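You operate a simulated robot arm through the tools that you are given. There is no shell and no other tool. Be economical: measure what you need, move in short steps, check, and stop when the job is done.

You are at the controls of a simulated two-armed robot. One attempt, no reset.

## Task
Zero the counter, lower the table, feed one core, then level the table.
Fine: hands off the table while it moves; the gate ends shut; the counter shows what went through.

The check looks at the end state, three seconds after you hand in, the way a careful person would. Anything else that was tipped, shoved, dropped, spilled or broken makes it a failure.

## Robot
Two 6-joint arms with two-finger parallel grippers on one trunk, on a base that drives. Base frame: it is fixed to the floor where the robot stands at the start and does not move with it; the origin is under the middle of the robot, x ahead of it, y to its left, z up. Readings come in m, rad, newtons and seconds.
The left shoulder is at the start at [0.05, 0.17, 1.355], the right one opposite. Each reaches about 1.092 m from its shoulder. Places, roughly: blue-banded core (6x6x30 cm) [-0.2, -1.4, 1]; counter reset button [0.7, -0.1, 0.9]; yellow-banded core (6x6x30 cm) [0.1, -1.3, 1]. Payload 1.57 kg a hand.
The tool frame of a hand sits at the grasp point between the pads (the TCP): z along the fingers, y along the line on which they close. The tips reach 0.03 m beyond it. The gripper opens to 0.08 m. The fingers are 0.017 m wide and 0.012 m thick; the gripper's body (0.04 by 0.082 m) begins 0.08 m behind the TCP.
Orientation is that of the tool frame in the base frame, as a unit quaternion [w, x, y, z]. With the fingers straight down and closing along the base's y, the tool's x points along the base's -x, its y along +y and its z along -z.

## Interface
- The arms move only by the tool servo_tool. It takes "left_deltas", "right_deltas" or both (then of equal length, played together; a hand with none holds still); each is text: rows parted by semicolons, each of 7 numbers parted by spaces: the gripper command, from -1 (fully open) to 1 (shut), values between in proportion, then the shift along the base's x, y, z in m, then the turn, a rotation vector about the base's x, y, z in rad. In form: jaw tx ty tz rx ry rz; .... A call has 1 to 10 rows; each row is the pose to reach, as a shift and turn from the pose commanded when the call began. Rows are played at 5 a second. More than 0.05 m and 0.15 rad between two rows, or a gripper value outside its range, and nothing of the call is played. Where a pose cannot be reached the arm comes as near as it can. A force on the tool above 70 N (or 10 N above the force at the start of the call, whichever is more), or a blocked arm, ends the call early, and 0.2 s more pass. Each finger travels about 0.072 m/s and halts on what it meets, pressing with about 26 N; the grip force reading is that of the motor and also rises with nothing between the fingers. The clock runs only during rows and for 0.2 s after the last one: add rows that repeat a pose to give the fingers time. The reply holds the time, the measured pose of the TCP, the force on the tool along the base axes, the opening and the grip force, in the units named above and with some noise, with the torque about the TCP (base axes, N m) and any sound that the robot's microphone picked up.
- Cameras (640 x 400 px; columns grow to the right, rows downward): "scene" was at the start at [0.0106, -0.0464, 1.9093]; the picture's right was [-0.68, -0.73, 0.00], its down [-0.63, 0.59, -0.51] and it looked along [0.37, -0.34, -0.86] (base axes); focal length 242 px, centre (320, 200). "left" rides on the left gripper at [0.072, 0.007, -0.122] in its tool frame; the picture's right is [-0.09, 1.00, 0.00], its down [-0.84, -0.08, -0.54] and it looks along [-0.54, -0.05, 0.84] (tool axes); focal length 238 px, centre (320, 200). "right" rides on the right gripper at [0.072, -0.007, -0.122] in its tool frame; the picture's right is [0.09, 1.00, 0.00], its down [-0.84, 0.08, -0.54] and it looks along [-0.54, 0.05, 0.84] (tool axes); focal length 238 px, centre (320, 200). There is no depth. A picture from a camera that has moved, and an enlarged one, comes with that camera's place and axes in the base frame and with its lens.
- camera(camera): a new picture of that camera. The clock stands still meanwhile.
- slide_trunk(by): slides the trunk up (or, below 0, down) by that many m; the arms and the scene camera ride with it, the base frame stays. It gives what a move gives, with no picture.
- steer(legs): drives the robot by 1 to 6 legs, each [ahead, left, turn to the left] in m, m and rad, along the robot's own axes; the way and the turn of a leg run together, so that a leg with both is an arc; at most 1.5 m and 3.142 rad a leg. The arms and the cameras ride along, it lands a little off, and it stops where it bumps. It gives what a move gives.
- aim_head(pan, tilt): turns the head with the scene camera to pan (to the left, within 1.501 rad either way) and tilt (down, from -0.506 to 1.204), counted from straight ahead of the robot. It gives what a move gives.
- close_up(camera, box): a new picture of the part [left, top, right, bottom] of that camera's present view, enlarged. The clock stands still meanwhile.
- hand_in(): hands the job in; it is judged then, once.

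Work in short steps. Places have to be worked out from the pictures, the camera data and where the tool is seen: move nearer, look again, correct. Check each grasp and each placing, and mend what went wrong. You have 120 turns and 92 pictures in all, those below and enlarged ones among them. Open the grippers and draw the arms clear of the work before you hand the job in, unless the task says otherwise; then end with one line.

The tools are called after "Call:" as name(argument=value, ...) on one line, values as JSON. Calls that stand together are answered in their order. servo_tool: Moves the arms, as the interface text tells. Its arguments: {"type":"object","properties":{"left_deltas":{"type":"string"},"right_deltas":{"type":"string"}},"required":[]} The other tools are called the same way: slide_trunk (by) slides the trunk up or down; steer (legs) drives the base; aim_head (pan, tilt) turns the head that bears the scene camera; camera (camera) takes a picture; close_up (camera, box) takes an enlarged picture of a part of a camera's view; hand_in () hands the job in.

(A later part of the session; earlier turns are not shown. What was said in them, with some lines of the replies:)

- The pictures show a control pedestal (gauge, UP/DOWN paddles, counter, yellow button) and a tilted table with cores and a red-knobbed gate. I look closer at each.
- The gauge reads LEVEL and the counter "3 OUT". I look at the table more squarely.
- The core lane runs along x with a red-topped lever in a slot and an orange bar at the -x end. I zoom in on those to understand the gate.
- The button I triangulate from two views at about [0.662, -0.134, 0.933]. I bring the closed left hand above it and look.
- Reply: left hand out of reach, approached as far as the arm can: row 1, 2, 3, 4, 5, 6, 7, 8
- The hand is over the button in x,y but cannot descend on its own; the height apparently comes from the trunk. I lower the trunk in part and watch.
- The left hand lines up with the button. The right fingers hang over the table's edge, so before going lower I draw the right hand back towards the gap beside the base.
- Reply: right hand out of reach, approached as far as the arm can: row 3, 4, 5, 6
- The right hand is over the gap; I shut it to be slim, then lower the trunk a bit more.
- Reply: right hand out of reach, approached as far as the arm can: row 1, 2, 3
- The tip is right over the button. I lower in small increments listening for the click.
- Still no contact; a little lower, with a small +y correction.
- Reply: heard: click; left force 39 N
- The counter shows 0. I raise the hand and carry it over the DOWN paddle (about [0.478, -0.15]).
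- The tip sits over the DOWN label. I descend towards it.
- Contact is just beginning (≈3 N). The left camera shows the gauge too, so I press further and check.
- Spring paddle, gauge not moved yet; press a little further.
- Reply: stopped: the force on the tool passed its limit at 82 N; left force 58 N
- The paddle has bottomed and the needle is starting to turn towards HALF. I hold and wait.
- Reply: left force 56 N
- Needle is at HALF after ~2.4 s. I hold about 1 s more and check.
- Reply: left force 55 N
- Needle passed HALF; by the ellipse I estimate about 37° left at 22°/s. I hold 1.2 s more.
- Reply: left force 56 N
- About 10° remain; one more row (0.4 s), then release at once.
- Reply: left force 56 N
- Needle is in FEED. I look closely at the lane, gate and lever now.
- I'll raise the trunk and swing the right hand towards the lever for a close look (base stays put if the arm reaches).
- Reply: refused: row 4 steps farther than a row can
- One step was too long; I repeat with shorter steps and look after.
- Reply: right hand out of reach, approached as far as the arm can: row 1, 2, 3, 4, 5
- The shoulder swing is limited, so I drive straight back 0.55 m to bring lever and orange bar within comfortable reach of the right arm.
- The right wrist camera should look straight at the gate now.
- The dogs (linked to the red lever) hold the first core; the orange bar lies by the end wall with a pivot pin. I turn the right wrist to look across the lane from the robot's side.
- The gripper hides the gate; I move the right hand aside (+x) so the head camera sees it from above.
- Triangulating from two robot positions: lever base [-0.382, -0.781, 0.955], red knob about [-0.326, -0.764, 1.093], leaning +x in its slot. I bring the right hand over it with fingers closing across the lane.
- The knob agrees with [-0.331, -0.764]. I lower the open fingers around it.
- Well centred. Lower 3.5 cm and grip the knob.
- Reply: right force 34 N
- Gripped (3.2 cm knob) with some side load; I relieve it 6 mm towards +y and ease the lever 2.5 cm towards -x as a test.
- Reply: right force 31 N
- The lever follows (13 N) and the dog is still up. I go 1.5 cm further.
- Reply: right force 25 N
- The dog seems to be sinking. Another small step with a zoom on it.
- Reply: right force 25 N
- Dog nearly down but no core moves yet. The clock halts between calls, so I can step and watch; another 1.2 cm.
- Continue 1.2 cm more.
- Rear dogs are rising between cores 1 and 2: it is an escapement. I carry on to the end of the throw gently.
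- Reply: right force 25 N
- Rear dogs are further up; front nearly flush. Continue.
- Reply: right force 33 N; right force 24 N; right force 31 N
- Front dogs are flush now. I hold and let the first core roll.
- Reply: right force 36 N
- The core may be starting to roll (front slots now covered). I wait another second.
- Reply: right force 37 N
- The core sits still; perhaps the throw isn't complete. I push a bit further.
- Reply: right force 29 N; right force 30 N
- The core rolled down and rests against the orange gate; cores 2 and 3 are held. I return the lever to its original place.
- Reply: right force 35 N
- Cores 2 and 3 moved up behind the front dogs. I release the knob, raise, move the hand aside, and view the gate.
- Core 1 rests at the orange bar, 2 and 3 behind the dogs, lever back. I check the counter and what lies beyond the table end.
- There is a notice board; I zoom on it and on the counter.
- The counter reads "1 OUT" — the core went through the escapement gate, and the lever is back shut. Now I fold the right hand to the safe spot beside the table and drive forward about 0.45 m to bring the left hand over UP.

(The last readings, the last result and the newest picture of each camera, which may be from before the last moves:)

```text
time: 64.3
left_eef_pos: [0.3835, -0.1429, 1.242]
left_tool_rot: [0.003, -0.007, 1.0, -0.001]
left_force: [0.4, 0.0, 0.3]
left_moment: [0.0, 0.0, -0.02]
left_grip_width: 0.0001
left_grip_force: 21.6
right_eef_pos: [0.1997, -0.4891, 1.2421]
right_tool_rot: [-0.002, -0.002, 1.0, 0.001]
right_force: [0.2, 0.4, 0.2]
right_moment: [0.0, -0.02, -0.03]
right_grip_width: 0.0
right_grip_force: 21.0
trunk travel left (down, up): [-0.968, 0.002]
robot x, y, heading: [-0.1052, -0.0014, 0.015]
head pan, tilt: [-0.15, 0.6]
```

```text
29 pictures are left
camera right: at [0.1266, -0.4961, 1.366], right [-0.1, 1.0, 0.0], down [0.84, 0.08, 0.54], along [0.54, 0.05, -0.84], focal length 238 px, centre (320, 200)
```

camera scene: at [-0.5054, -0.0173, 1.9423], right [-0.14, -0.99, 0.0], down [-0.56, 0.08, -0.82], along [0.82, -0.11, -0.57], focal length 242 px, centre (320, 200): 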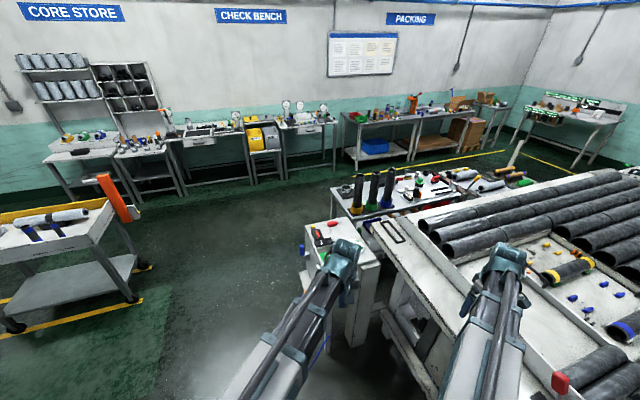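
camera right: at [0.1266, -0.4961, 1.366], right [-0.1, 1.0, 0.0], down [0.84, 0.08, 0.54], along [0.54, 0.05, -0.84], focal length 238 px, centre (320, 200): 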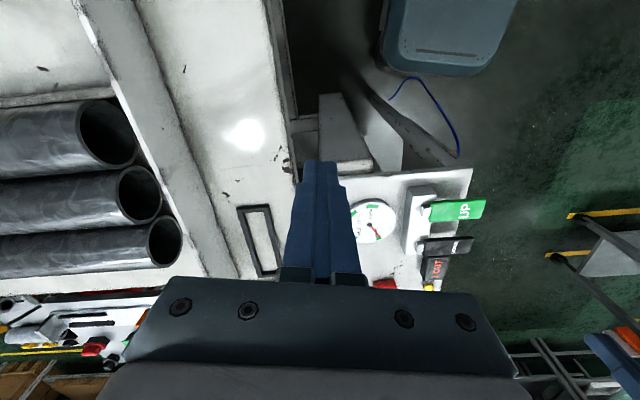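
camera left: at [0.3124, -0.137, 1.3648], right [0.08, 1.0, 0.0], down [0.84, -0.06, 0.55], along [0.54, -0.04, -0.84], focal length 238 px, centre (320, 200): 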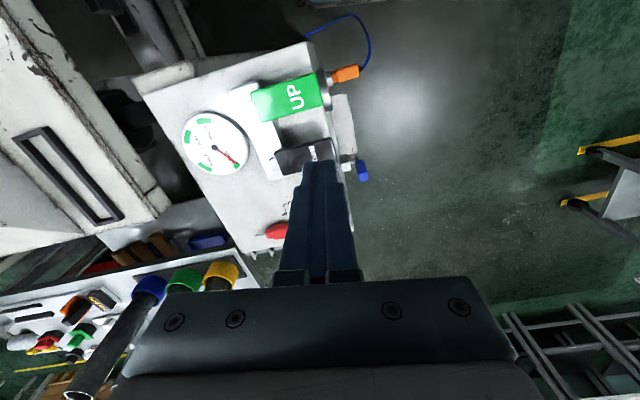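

UP's label centre I place at [0.375, -0.165]. I shift the left hand over it and lower most of the way.

Call:
servo_tool(left_deltas="1 -0.009 -0.022 0 0 0 0; 1 -0.009 -0.022 0 0 0 0")

Call:
slide_trunk(by=-0.2)

Call:
camera(camera="left")

```text
time: 65.0
left_eef_pos: [0.3737, -0.1637, 1.2429]
left_tool_rot: [0.003, -0.008, 1.0, -0.002]
left_force: [0.6, 0.4, 0.0]
left_moment: [-0.04, 0.01, -0.05]
left_grip_width: 0.0001
left_grip_force: 21.9
right_eef_pos: [0.1985, -0.4888, 1.2437]
right_tool_rot: [-0.002, -0.001, 1.0, 0.001]
right_force: [-0.2, -0.9, 0.5]
right_moment: [-0.03, 0.02, 0.0]
right_grip_width: 0.0
right_grip_force: 21.0
trunk travel left (down, up): [-0.968, 0.002]
robot x, y, heading: [-0.1023, -0.0025, 0.014]
head pan, tilt: [-0.15, 0.6]
```

```text
time: 67.1
left_eef_pos: [0.3721, -0.1657, 1.0428]
left_tool_rot: [0.003, -0.007, 1.0, 0.0]
left_force: [-0.5, 0.3, -0.3]
left_moment: [-0.03, 0.0, -0.03]
left_grip_width: 0.0
left_grip_force: 21.2
right_eef_pos: [0.1981, -0.4879, 1.0427]
right_tool_rot: [-0.001, -0.002, 1.0, 0.002]
right_force: [0.7, 1.0, 0.4]
right_moment: [0.0, -0.04, -0.03]
right_grip_width: 0.0
right_grip_force: 21.4
trunk travel left (down, up): [-0.768, 0.202]
robot x, y, heading: [-0.1018, -0.0031, 0.02]
head pan, tilt: [-0.15, 0.6]
```

```text
28 pictures are left
camera left: at [0.3013, -0.1596, 1.1652], right [0.08, 1.0, 0.0], down [0.83, -0.06, 0.55], along [0.54, -0.04, -0.84], focal length 238 px, centre (320, 200)
```

left: 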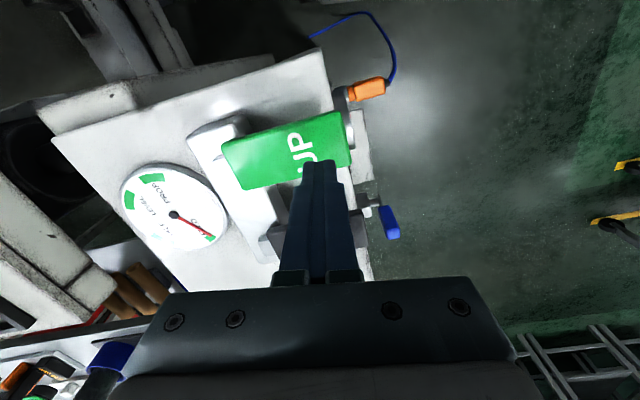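

Aligned; the gauge is in view. I lower onto the paddle.

Call:
slide_trunk(by=-0.054)

Call:
close_up(camera="left", box=[60, 90, 300, 290])

```text
time: 68.1
left_eef_pos: [0.3729, -0.1642, 0.9895]
left_tool_rot: [0.002, -0.008, 1.0, -0.001]
left_force: [0.2, 2.0, 4.6]
left_moment: [0.01, -0.05, 0.05]
left_grip_width: 0.0
left_grip_force: 21.0
right_eef_pos: [0.1972, -0.4889, 0.9908]
right_tool_rot: [-0.002, -0.002, 1.0, 0.0]
right_force: [-0.6, 0.2, 0.0]
right_moment: [0.0, -0.03, 0.03]
right_grip_width: 0.0
right_grip_force: 21.0
trunk travel left (down, up): [-0.714, 0.256]
robot x, y, heading: [-0.1029, 0.0009, 0.012]
head pan, tilt: [-0.15, 0.6]
```

```text
2.00 times, centred on (180, 190) of left
camera zoom: at [0.3012, -0.1592, 1.1113], right [0.08, 1.0, 0.0], down [0.83, -0.06, 0.55], along [0.55, -0.04, -0.84], focal length 477 px, centre (600, 220)
```

zoom: 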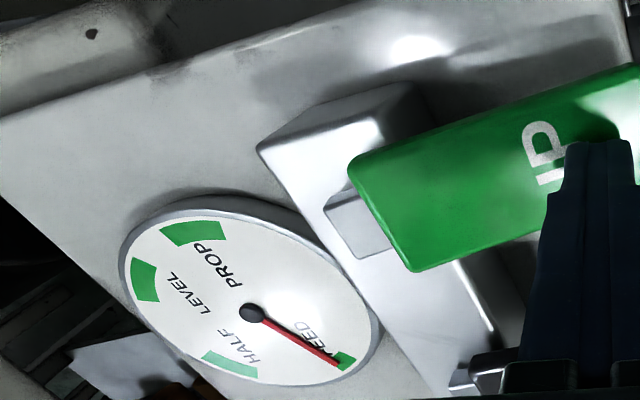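

Press the last few millimetres.

Call:
slide_trunk(by=-0.007)

Call:
servo_tool(left_deltas="1 0 0 0 0 0 0; 1 0 0 0 0 0 0; 1 0 0 0 0 0 0; 1 0 0 0 0 0 0; 1 0 0 0 0 0 0; 1 0 0 0 0 0 0")

Call:
close_up(camera="left", box=[60, 90, 300, 290])

```text
time: 68.6
left_eef_pos: [0.3725, -0.166, 0.983]
left_tool_rot: [0.003, -0.008, 1.0, -0.003]
left_force: [6.1, -1.6, 34.5]
left_moment: [-0.38, -0.37, 0.05]
left_grip_width: 0.0
left_grip_force: 21.6
right_eef_pos: [0.1974, -0.4883, 0.9832]
right_tool_rot: [-0.001, -0.002, 1.0, 0.001]
right_force: [-0.2, -0.3, 0.3]
right_moment: [-0.01, 0.0, 0.0]
right_grip_width: 0.0001
right_grip_force: 20.8
trunk travel left (down, up): [-0.707, 0.263]
robot x, y, heading: [-0.1042, 0.0013, 0.012]
head pan, tilt: [-0.15, 0.6]
```

```text
time: 70.0
left_eef_pos: [0.3727, -0.1646, 0.9837]
left_tool_rot: [0.002, -0.008, 1.0, -0.002]
left_force: [4.2, 2.1, 33.9]
left_moment: [-0.28, -0.4, 0.08]
left_grip_width: 0.0001
left_grip_force: 21.6
right_eef_pos: [0.1966, -0.4893, 0.9822]
right_tool_rot: [-0.001, -0.001, 1.0, 0.002]
right_force: [0.5, -0.3, 0.3]
right_moment: [-0.02, -0.01, 0.0]
right_grip_width: 0.0
right_grip_force: 21.4
trunk travel left (down, up): [-0.707, 0.263]
robot x, y, heading: [-0.1052, 0.0013, 0.015]
head pan, tilt: [-0.15, 0.6]
```

```text
2.00 times, centred on (180, 190) of left
camera zoom: at [0.3001, -0.1586, 1.1047], right [0.08, 1.0, 0.0], down [0.83, -0.06, 0.55], along [0.55, -0.04, -0.84], focal length 477 px, centre (600, 220)
```

zoom: 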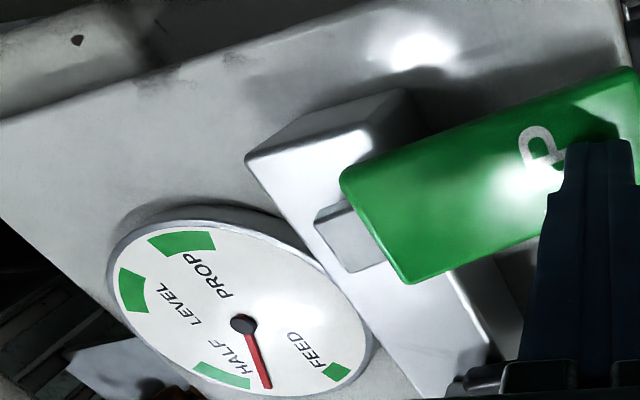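

Needle is rising. Hold 2.2 s more.

Call:
servo_tool(left_deltas="1 0 0 0 0 0 0; 1 0 0 0 0 0 0; 1 0 0 0 0 0 0; 1 0 0 0 0 0 0; 1 0 0 0 0 0 0; 1 0 0 0 0 0 0; 1 0 0 0 0 0 0; 1 0 0 0 0 0 0; 1 0 0 0 0 0 0; 1 0 0 0 0 0 0")

Call:
close_up(camera="left", box=[60, 90, 300, 290])

```text
time: 72.2
left_eef_pos: [0.3712, -0.1642, 0.9822]
left_tool_rot: [0.002, -0.008, 1.0, -0.001]
left_force: [-3.7, 9.8, 25.1]
left_moment: [0.02, -0.09, 0.01]
left_grip_width: 0.0001
left_grip_force: 21.4
right_eef_pos: [0.1967, -0.4883, 0.9837]
right_tool_rot: [-0.001, -0.001, 1.0, 0.0]
right_force: [-0.2, 0.7, -0.1]
right_moment: [0.02, 0.02, 0.0]
right_grip_width: 0.0
right_grip_force: 21.3
trunk travel left (down, up): [-0.707, 0.263]
robot x, y, heading: [-0.1055, 0.0026, 0.012]
head pan, tilt: [-0.15, 0.6]
```

```text
2.00 times, centred on (180, 190) of left
camera zoom: at [0.2998, -0.1582, 1.1049], right [0.08, 1.0, 0.0], down [0.83, -0.06, 0.55], along [0.55, -0.04, -0.84], focal length 477 px, centre (600, 220)
```

zoom: 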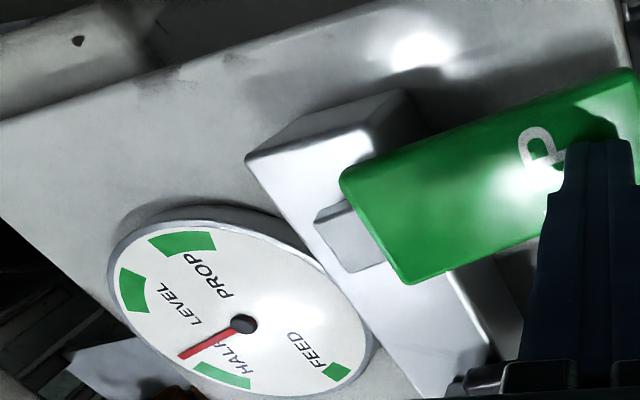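

About 44° remain at ≈ 27°/s; hold 1.2 s then look.

Call:
servo_tool(left_deltas="1 0 0 0 0 0 0; 1 0 0 0 0 0 0; 1 0 0 0 0 0 0; 1 0 0 0 0 0 0; 1 0 0 0 0 0 0")

Call:
close_up(camera="left", box=[60, 90, 300, 290])

```text
time: 73.4
left_eef_pos: [0.3717, -0.1648, 0.9833]
left_tool_rot: [0.004, -0.008, 1.0, -0.002]
left_force: [-4.7, 9.9, 24.8]
left_moment: [-0.01, -0.09, 0.04]
left_grip_width: 0.0002
left_grip_force: 20.9
right_eef_pos: [0.1966, -0.4876, 0.9828]
right_tool_rot: [-0.001, -0.002, 1.0, 0.001]
right_force: [0.8, 0.2, 0.2]
right_moment: [0.02, -0.02, -0.01]
right_grip_width: 0.0
right_grip_force: 21.3
trunk travel left (down, up): [-0.707, 0.263]
robot x, y, heading: [-0.1045, 0.0035, 0.011]
head pan, tilt: [-0.15, 0.6]
```

```text
2.00 times, centred on (180, 190) of left
camera zoom: at [0.3, -0.1584, 1.1049], right [0.08, 1.0, 0.0], down [0.83, -0.06, 0.55], along [0.55, -0.05, -0.84], focal length 477 px, centre (600, 220)
```

zoom: 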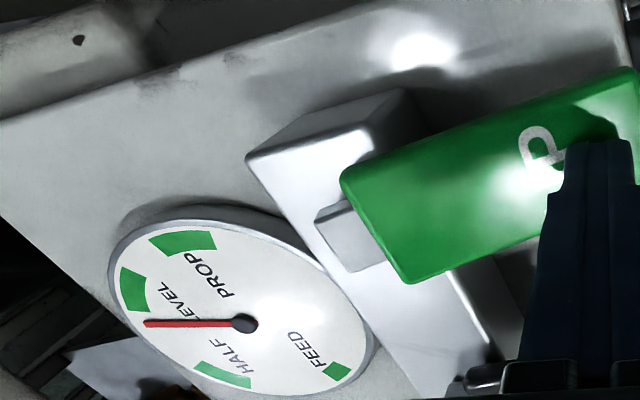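

Just short of the LEVEL mark; about 19° to its centre: 0.8 s, then release.

Call:
servo_tool(left_deltas="1 0 0 0 0 0 0; 1 0 0 0 0 0 0; 1 0 0 0 0 0 0")

Call:
slide_trunk(by=0.05)

Call:
close_up(camera="left", box=[60, 80, 300, 280])

```text
time: 74.2
left_eef_pos: [0.3729, -0.1652, 0.9816]
left_tool_rot: [0.003, -0.008, 1.0, -0.003]
left_force: [-2.0, 8.7, 26.8]
left_moment: [-0.04, -0.12, 0.01]
left_grip_width: 0.0
left_grip_force: 22.1
right_eef_pos: [0.1973, -0.4884, 0.9817]
right_tool_rot: [-0.001, -0.001, 1.0, 0.001]
right_force: [-0.1, 1.5, 0.4]
right_moment: [0.04, -0.02, -0.03]
right_grip_width: 0.0001
right_grip_force: 21.2
trunk travel left (down, up): [-0.707, 0.263]
robot x, y, heading: [-0.102, 0.0028, 0.014]
head pan, tilt: [-0.15, 0.6]
```

```text
time: 75.2
left_eef_pos: [0.3733, -0.1667, 1.0323]
left_tool_rot: [0.002, -0.008, 1.0, -0.002]
left_force: [-0.1, 0.1, 0.0]
left_moment: [0.01, 0.01, -0.04]
left_grip_width: 0.0003
left_grip_force: 21.2
right_eef_pos: [0.1993, -0.4901, 1.0319]
right_tool_rot: [-0.002, -0.002, 1.0, 0.002]
right_force: [-0.3, -0.5, -0.3]
right_moment: [0.08, 0.02, -0.02]
right_grip_width: 0.0
right_grip_force: 21.4
trunk travel left (down, up): [-0.757, 0.213]
robot x, y, heading: [-0.1054, 0.0008, 0.02]
head pan, tilt: [-0.15, 0.6]
```

```text
2.00 times, centred on (180, 180) of left
camera zoom: at [0.3016, -0.16, 1.154], right [0.08, 1.0, 0.0], down [0.84, -0.06, 0.55], along [0.54, -0.04, -0.84], focal length 477 px, centre (600, 240)
```

zoom: 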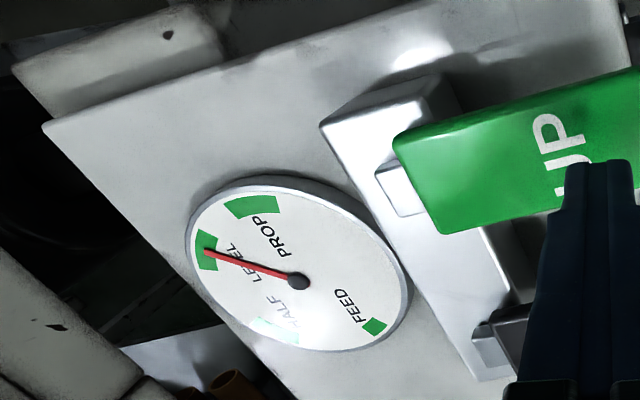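

The needle sits mid-LEVEL. I raise the trunk, open both hands, draw clear and check the final state.

Call:
slide_trunk(by=0.2)

Call:
servo_tool(left_deltas="-1 0.03 0.04 0 0 0 0; -1 0.06 0.08 0 0 0 0; -1 0.09 0.12 0 0 0 0; -1 0.1 0.16 0 0 0 0; -1 0.1 0.2 0 0 0 0; -1 0.1 0.24 0 0 0 0", right_deltas="-1 0 0 0 0 0 0; -1 0 0 0 0 0 0; -1 0 0 0 0 0 0; -1 0 0 0 0 0 0; -1 0 0 0 0 0 0; -1 0 0 0 0 0 0")

Call:
aim_head(pan=-0.6, tilt=0.9)

Call:
camera(camera="scene")

Call:
aim_head(pan=-1.5, tilt=0.8)

Call:
close_up(camera="scene", box=[260, 100, 480, 260])

```text
time: 77.3
left_eef_pos: [0.3732, -0.1658, 1.2311]
left_tool_rot: [0.002, -0.008, 1.0, -0.001]
left_force: [-0.5, 0.1, 0.4]
left_moment: [0.04, 0.0, -0.01]
left_grip_width: 0.0
left_grip_force: 20.9
right_eef_pos: [0.1981, -0.4892, 1.2319]
right_tool_rot: [-0.001, -0.002, 1.0, 0.002]
right_force: [0.2, -0.2, 0.4]
right_moment: [0.0, 0.0, -0.01]
right_grip_width: 0.0
right_grip_force: 21.1
trunk travel left (down, up): [-0.957, 0.013]
robot x, y, heading: [-0.1058, 0.0018, 0.014]
head pan, tilt: [-0.15, 0.6]
```

```text
time: 78.7
left_eef_pos: [0.4742, 0.0731, 1.2318]
left_tool_rot: [0.003, -0.007, 1.0, -0.001]
left_force: [-0.2, 0.1, 0.6]
left_moment: [-0.04, -0.01, 0.0]
left_grip_width: 0.0801
left_grip_force: 0.0
right_eef_pos: [0.1976, -0.4885, 1.2322]
right_tool_rot: [-0.002, -0.002, 1.0, 0.001]
right_force: [0.6, 0.2, -0.1]
right_moment: [0.0, 0.03, 0.01]
right_grip_width: 0.0801
right_grip_force: 0.2
trunk travel left (down, up): [-0.957, 0.013]
robot x, y, heading: [-0.1021, -0.001, 0.012]
head pan, tilt: [-0.15, 0.6]
```

```text
time: 79.6
left_eef_pos: [0.4737, 0.0727, 1.2326]
left_tool_rot: [0.003, -0.007, 1.0, -0.002]
left_force: [-0.6, 0.0, 0.3]
left_moment: [-0.02, 0.03, -0.03]
left_grip_width: 0.0802
left_grip_force: 0.1
right_eef_pos: [0.1981, -0.489, 1.2327]
right_tool_rot: [-0.002, -0.002, 1.0, 0.001]
right_force: [-0.4, 1.0, 0.2]
right_moment: [-0.01, 0.0, 0.02]
right_grip_width: 0.0802
right_grip_force: 0.1
trunk travel left (down, up): [-0.957, 0.013]
robot x, y, heading: [-0.102, 0.0002, 0.017]
head pan, tilt: [-0.6, 0.901]
```

```text
22 pictures are left
camera scene: at [-0.0792, -0.041, 1.9066], right [-0.55, -0.83, 0.0], down [-0.65, 0.43, -0.62], along [0.52, -0.34, -0.78], focal length 242 px, centre (320, 200)
```

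scene: 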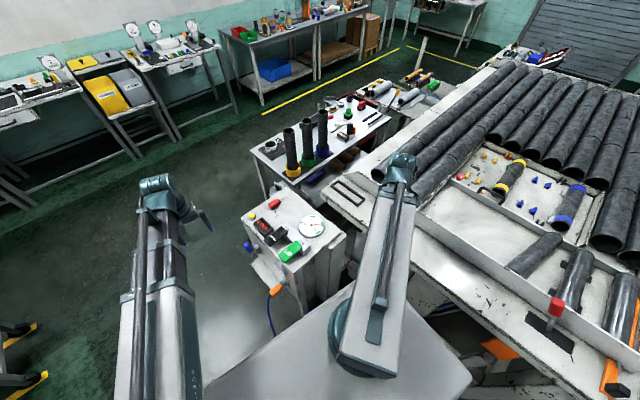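

```text
time: 80.8
left_eef_pos: [0.4743, 0.0726, 1.232]
left_tool_rot: [0.002, -0.007, 1.0, -0.002]
left_force: [-0.1, -0.8, 0.2]
left_moment: [0.0, -0.04, 0.01]
left_grip_width: 0.08
left_grip_force: 0.0
right_eef_pos: [0.1986, -0.4886, 1.2328]
right_tool_rot: [-0.002, -0.002, 1.0, 0.002]
right_force: [0.5, -0.5, 0.5]
right_moment: [0.02, 0.0, 0.03]
right_grip_width: 0.08
right_grip_force: 0.0
trunk travel left (down, up): [-0.957, 0.013]
robot x, y, heading: [-0.1039, 0.0, 0.02]
head pan, tilt: [-1.499, 0.799]
```

```text
2.50 times, centred on (370, 180) of scene
camera zoom: at [-0.1352, -0.0797, 1.9145], right [-1.0, -0.09, 0.0], down [-0.06, 0.71, -0.7], along [0.06, -0.69, -0.72], focal length 604 px, centre (195, 250)
```

zoom: 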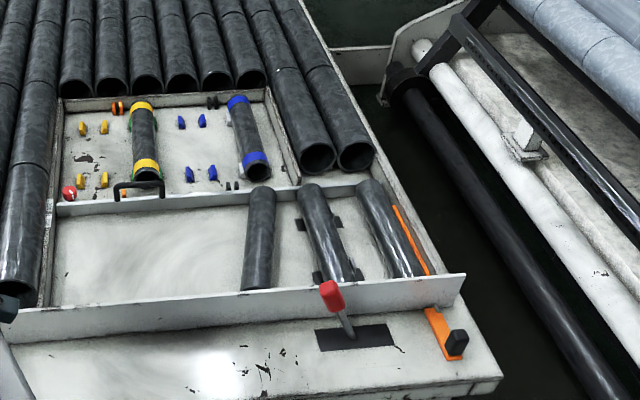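

Cores 2 and 3 have drifted apart a little; maybe the table is slightly past level. I wait two seconds and compare, and check the panel.

Call:
servo_tool(left_deltas="-1 0 0 0 0 0 0; -1 0 0 0 0 0 0; -1 0 0 0 0 0 0; -1 0 0 0 0 0 0; -1 0 0 0 0 0 0; -1 0 0 0 0 0 0; -1 0 0 0 0 0 0; -1 0 0 0 0 0 0; -1 0 0 0 0 0 0; -1 0 0 0 0 0 0")

Call:
close_up(camera="scene", box=[260, 100, 480, 260])

```text
time: 83.0
left_eef_pos: [0.4746, 0.0727, 1.2318]
left_tool_rot: [0.002, -0.007, 1.0, -0.003]
left_force: [0.7, 0.1, 0.5]
left_moment: [0.04, 0.01, -0.02]
left_grip_width: 0.08
left_grip_force: 0.0
right_eef_pos: [0.1983, -0.4893, 1.2321]
right_tool_rot: [-0.001, -0.002, 1.0, 0.002]
right_force: [-0.2, -0.5, 0.9]
right_moment: [0.02, 0.01, 0.01]
right_grip_width: 0.0801
right_grip_force: 0.0
trunk travel left (down, up): [-0.957, 0.013]
robot x, y, heading: [-0.1042, 0.0028, 0.019]
head pan, tilt: [-1.499, 0.799]
```

```text
2.50 times, centred on (370, 180) of scene
camera zoom: at [-0.1352, -0.0797, 1.9145], right [-1.0, -0.09, 0.0], down [-0.06, 0.71, -0.7], along [0.06, -0.69, -0.72], focal length 604 px, centre (195, 250)
```

zoom: 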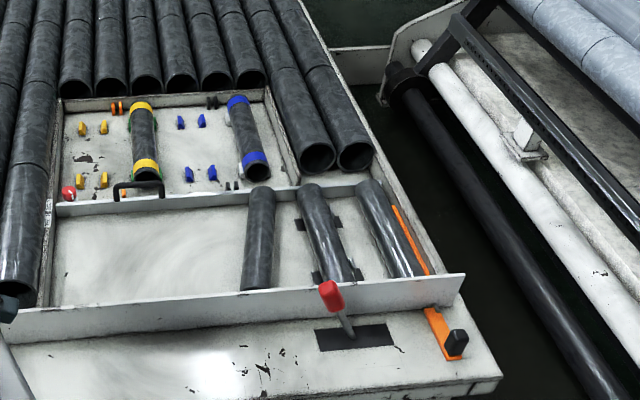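

Everything is static. Final close-ups on the dogs/lever and on the counter.

Call:
close_up(camera="scene", box=[340, 160, 450, 250])

Call:
aim_head(pan=-0.6, tilt=0.9)

Call:
close_up(camera="scene", box=[235, 185, 345, 270])

```text
4.44 times, centred on (395, 205) of scene
camera zoom: at [-0.1352, -0.0797, 1.9145], right [-1.0, -0.09, 0.0], down [-0.06, 0.71, -0.7], along [0.06, -0.69, -0.72], focal length 1074 px, centre (-13, 178)
```

zoom: 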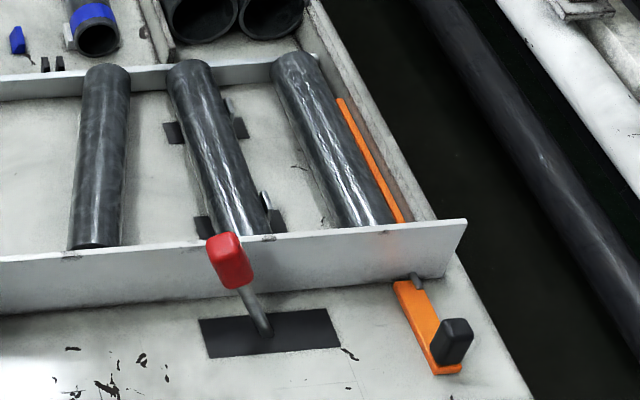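

```text
time: 84.2
left_eef_pos: [0.4751, 0.0729, 1.2324]
left_tool_rot: [0.002, -0.007, 1.0, -0.001]
left_force: [0.8, 0.7, 0.0]
left_moment: [0.0, 0.02, -0.01]
left_grip_width: 0.0801
left_grip_force: 0.1
right_eef_pos: [0.1988, -0.4894, 1.2327]
right_tool_rot: [-0.002, -0.001, 1.0, 0.002]
right_force: [0.0, 0.1, 0.1]
right_moment: [0.01, 0.0, 0.02]
right_grip_width: 0.0799
right_grip_force: 0.0
trunk travel left (down, up): [-0.957, 0.013]
robot x, y, heading: [-0.1018, 0.0017, 0.015]
head pan, tilt: [-0.6, 0.901]
```

```text
4.71 times, centred on (290, 228) of scene
camera zoom: at [-0.0793, -0.0412, 1.9066], right [-0.55, -0.83, 0.0], down [-0.65, 0.43, -0.62], along [0.52, -0.34, -0.78], focal length 1137 px, centre (461, 71)
```

zoom: 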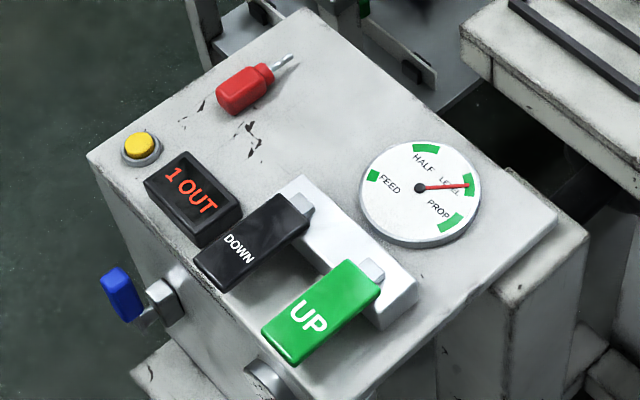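

Counter "1 OUT", needle mid-LEVEL, front dogs up with the lever shut, paddles free, and both hands open and clear. I hand in.

Call:
hand_in()

```text
The job is handed in.
```

The job is handed in: I zeroed the counter, lowered the table to FEED and let one core through the gate. The gate is shut again, the table is back at LEVEL, and the counter shows 1 OUT.
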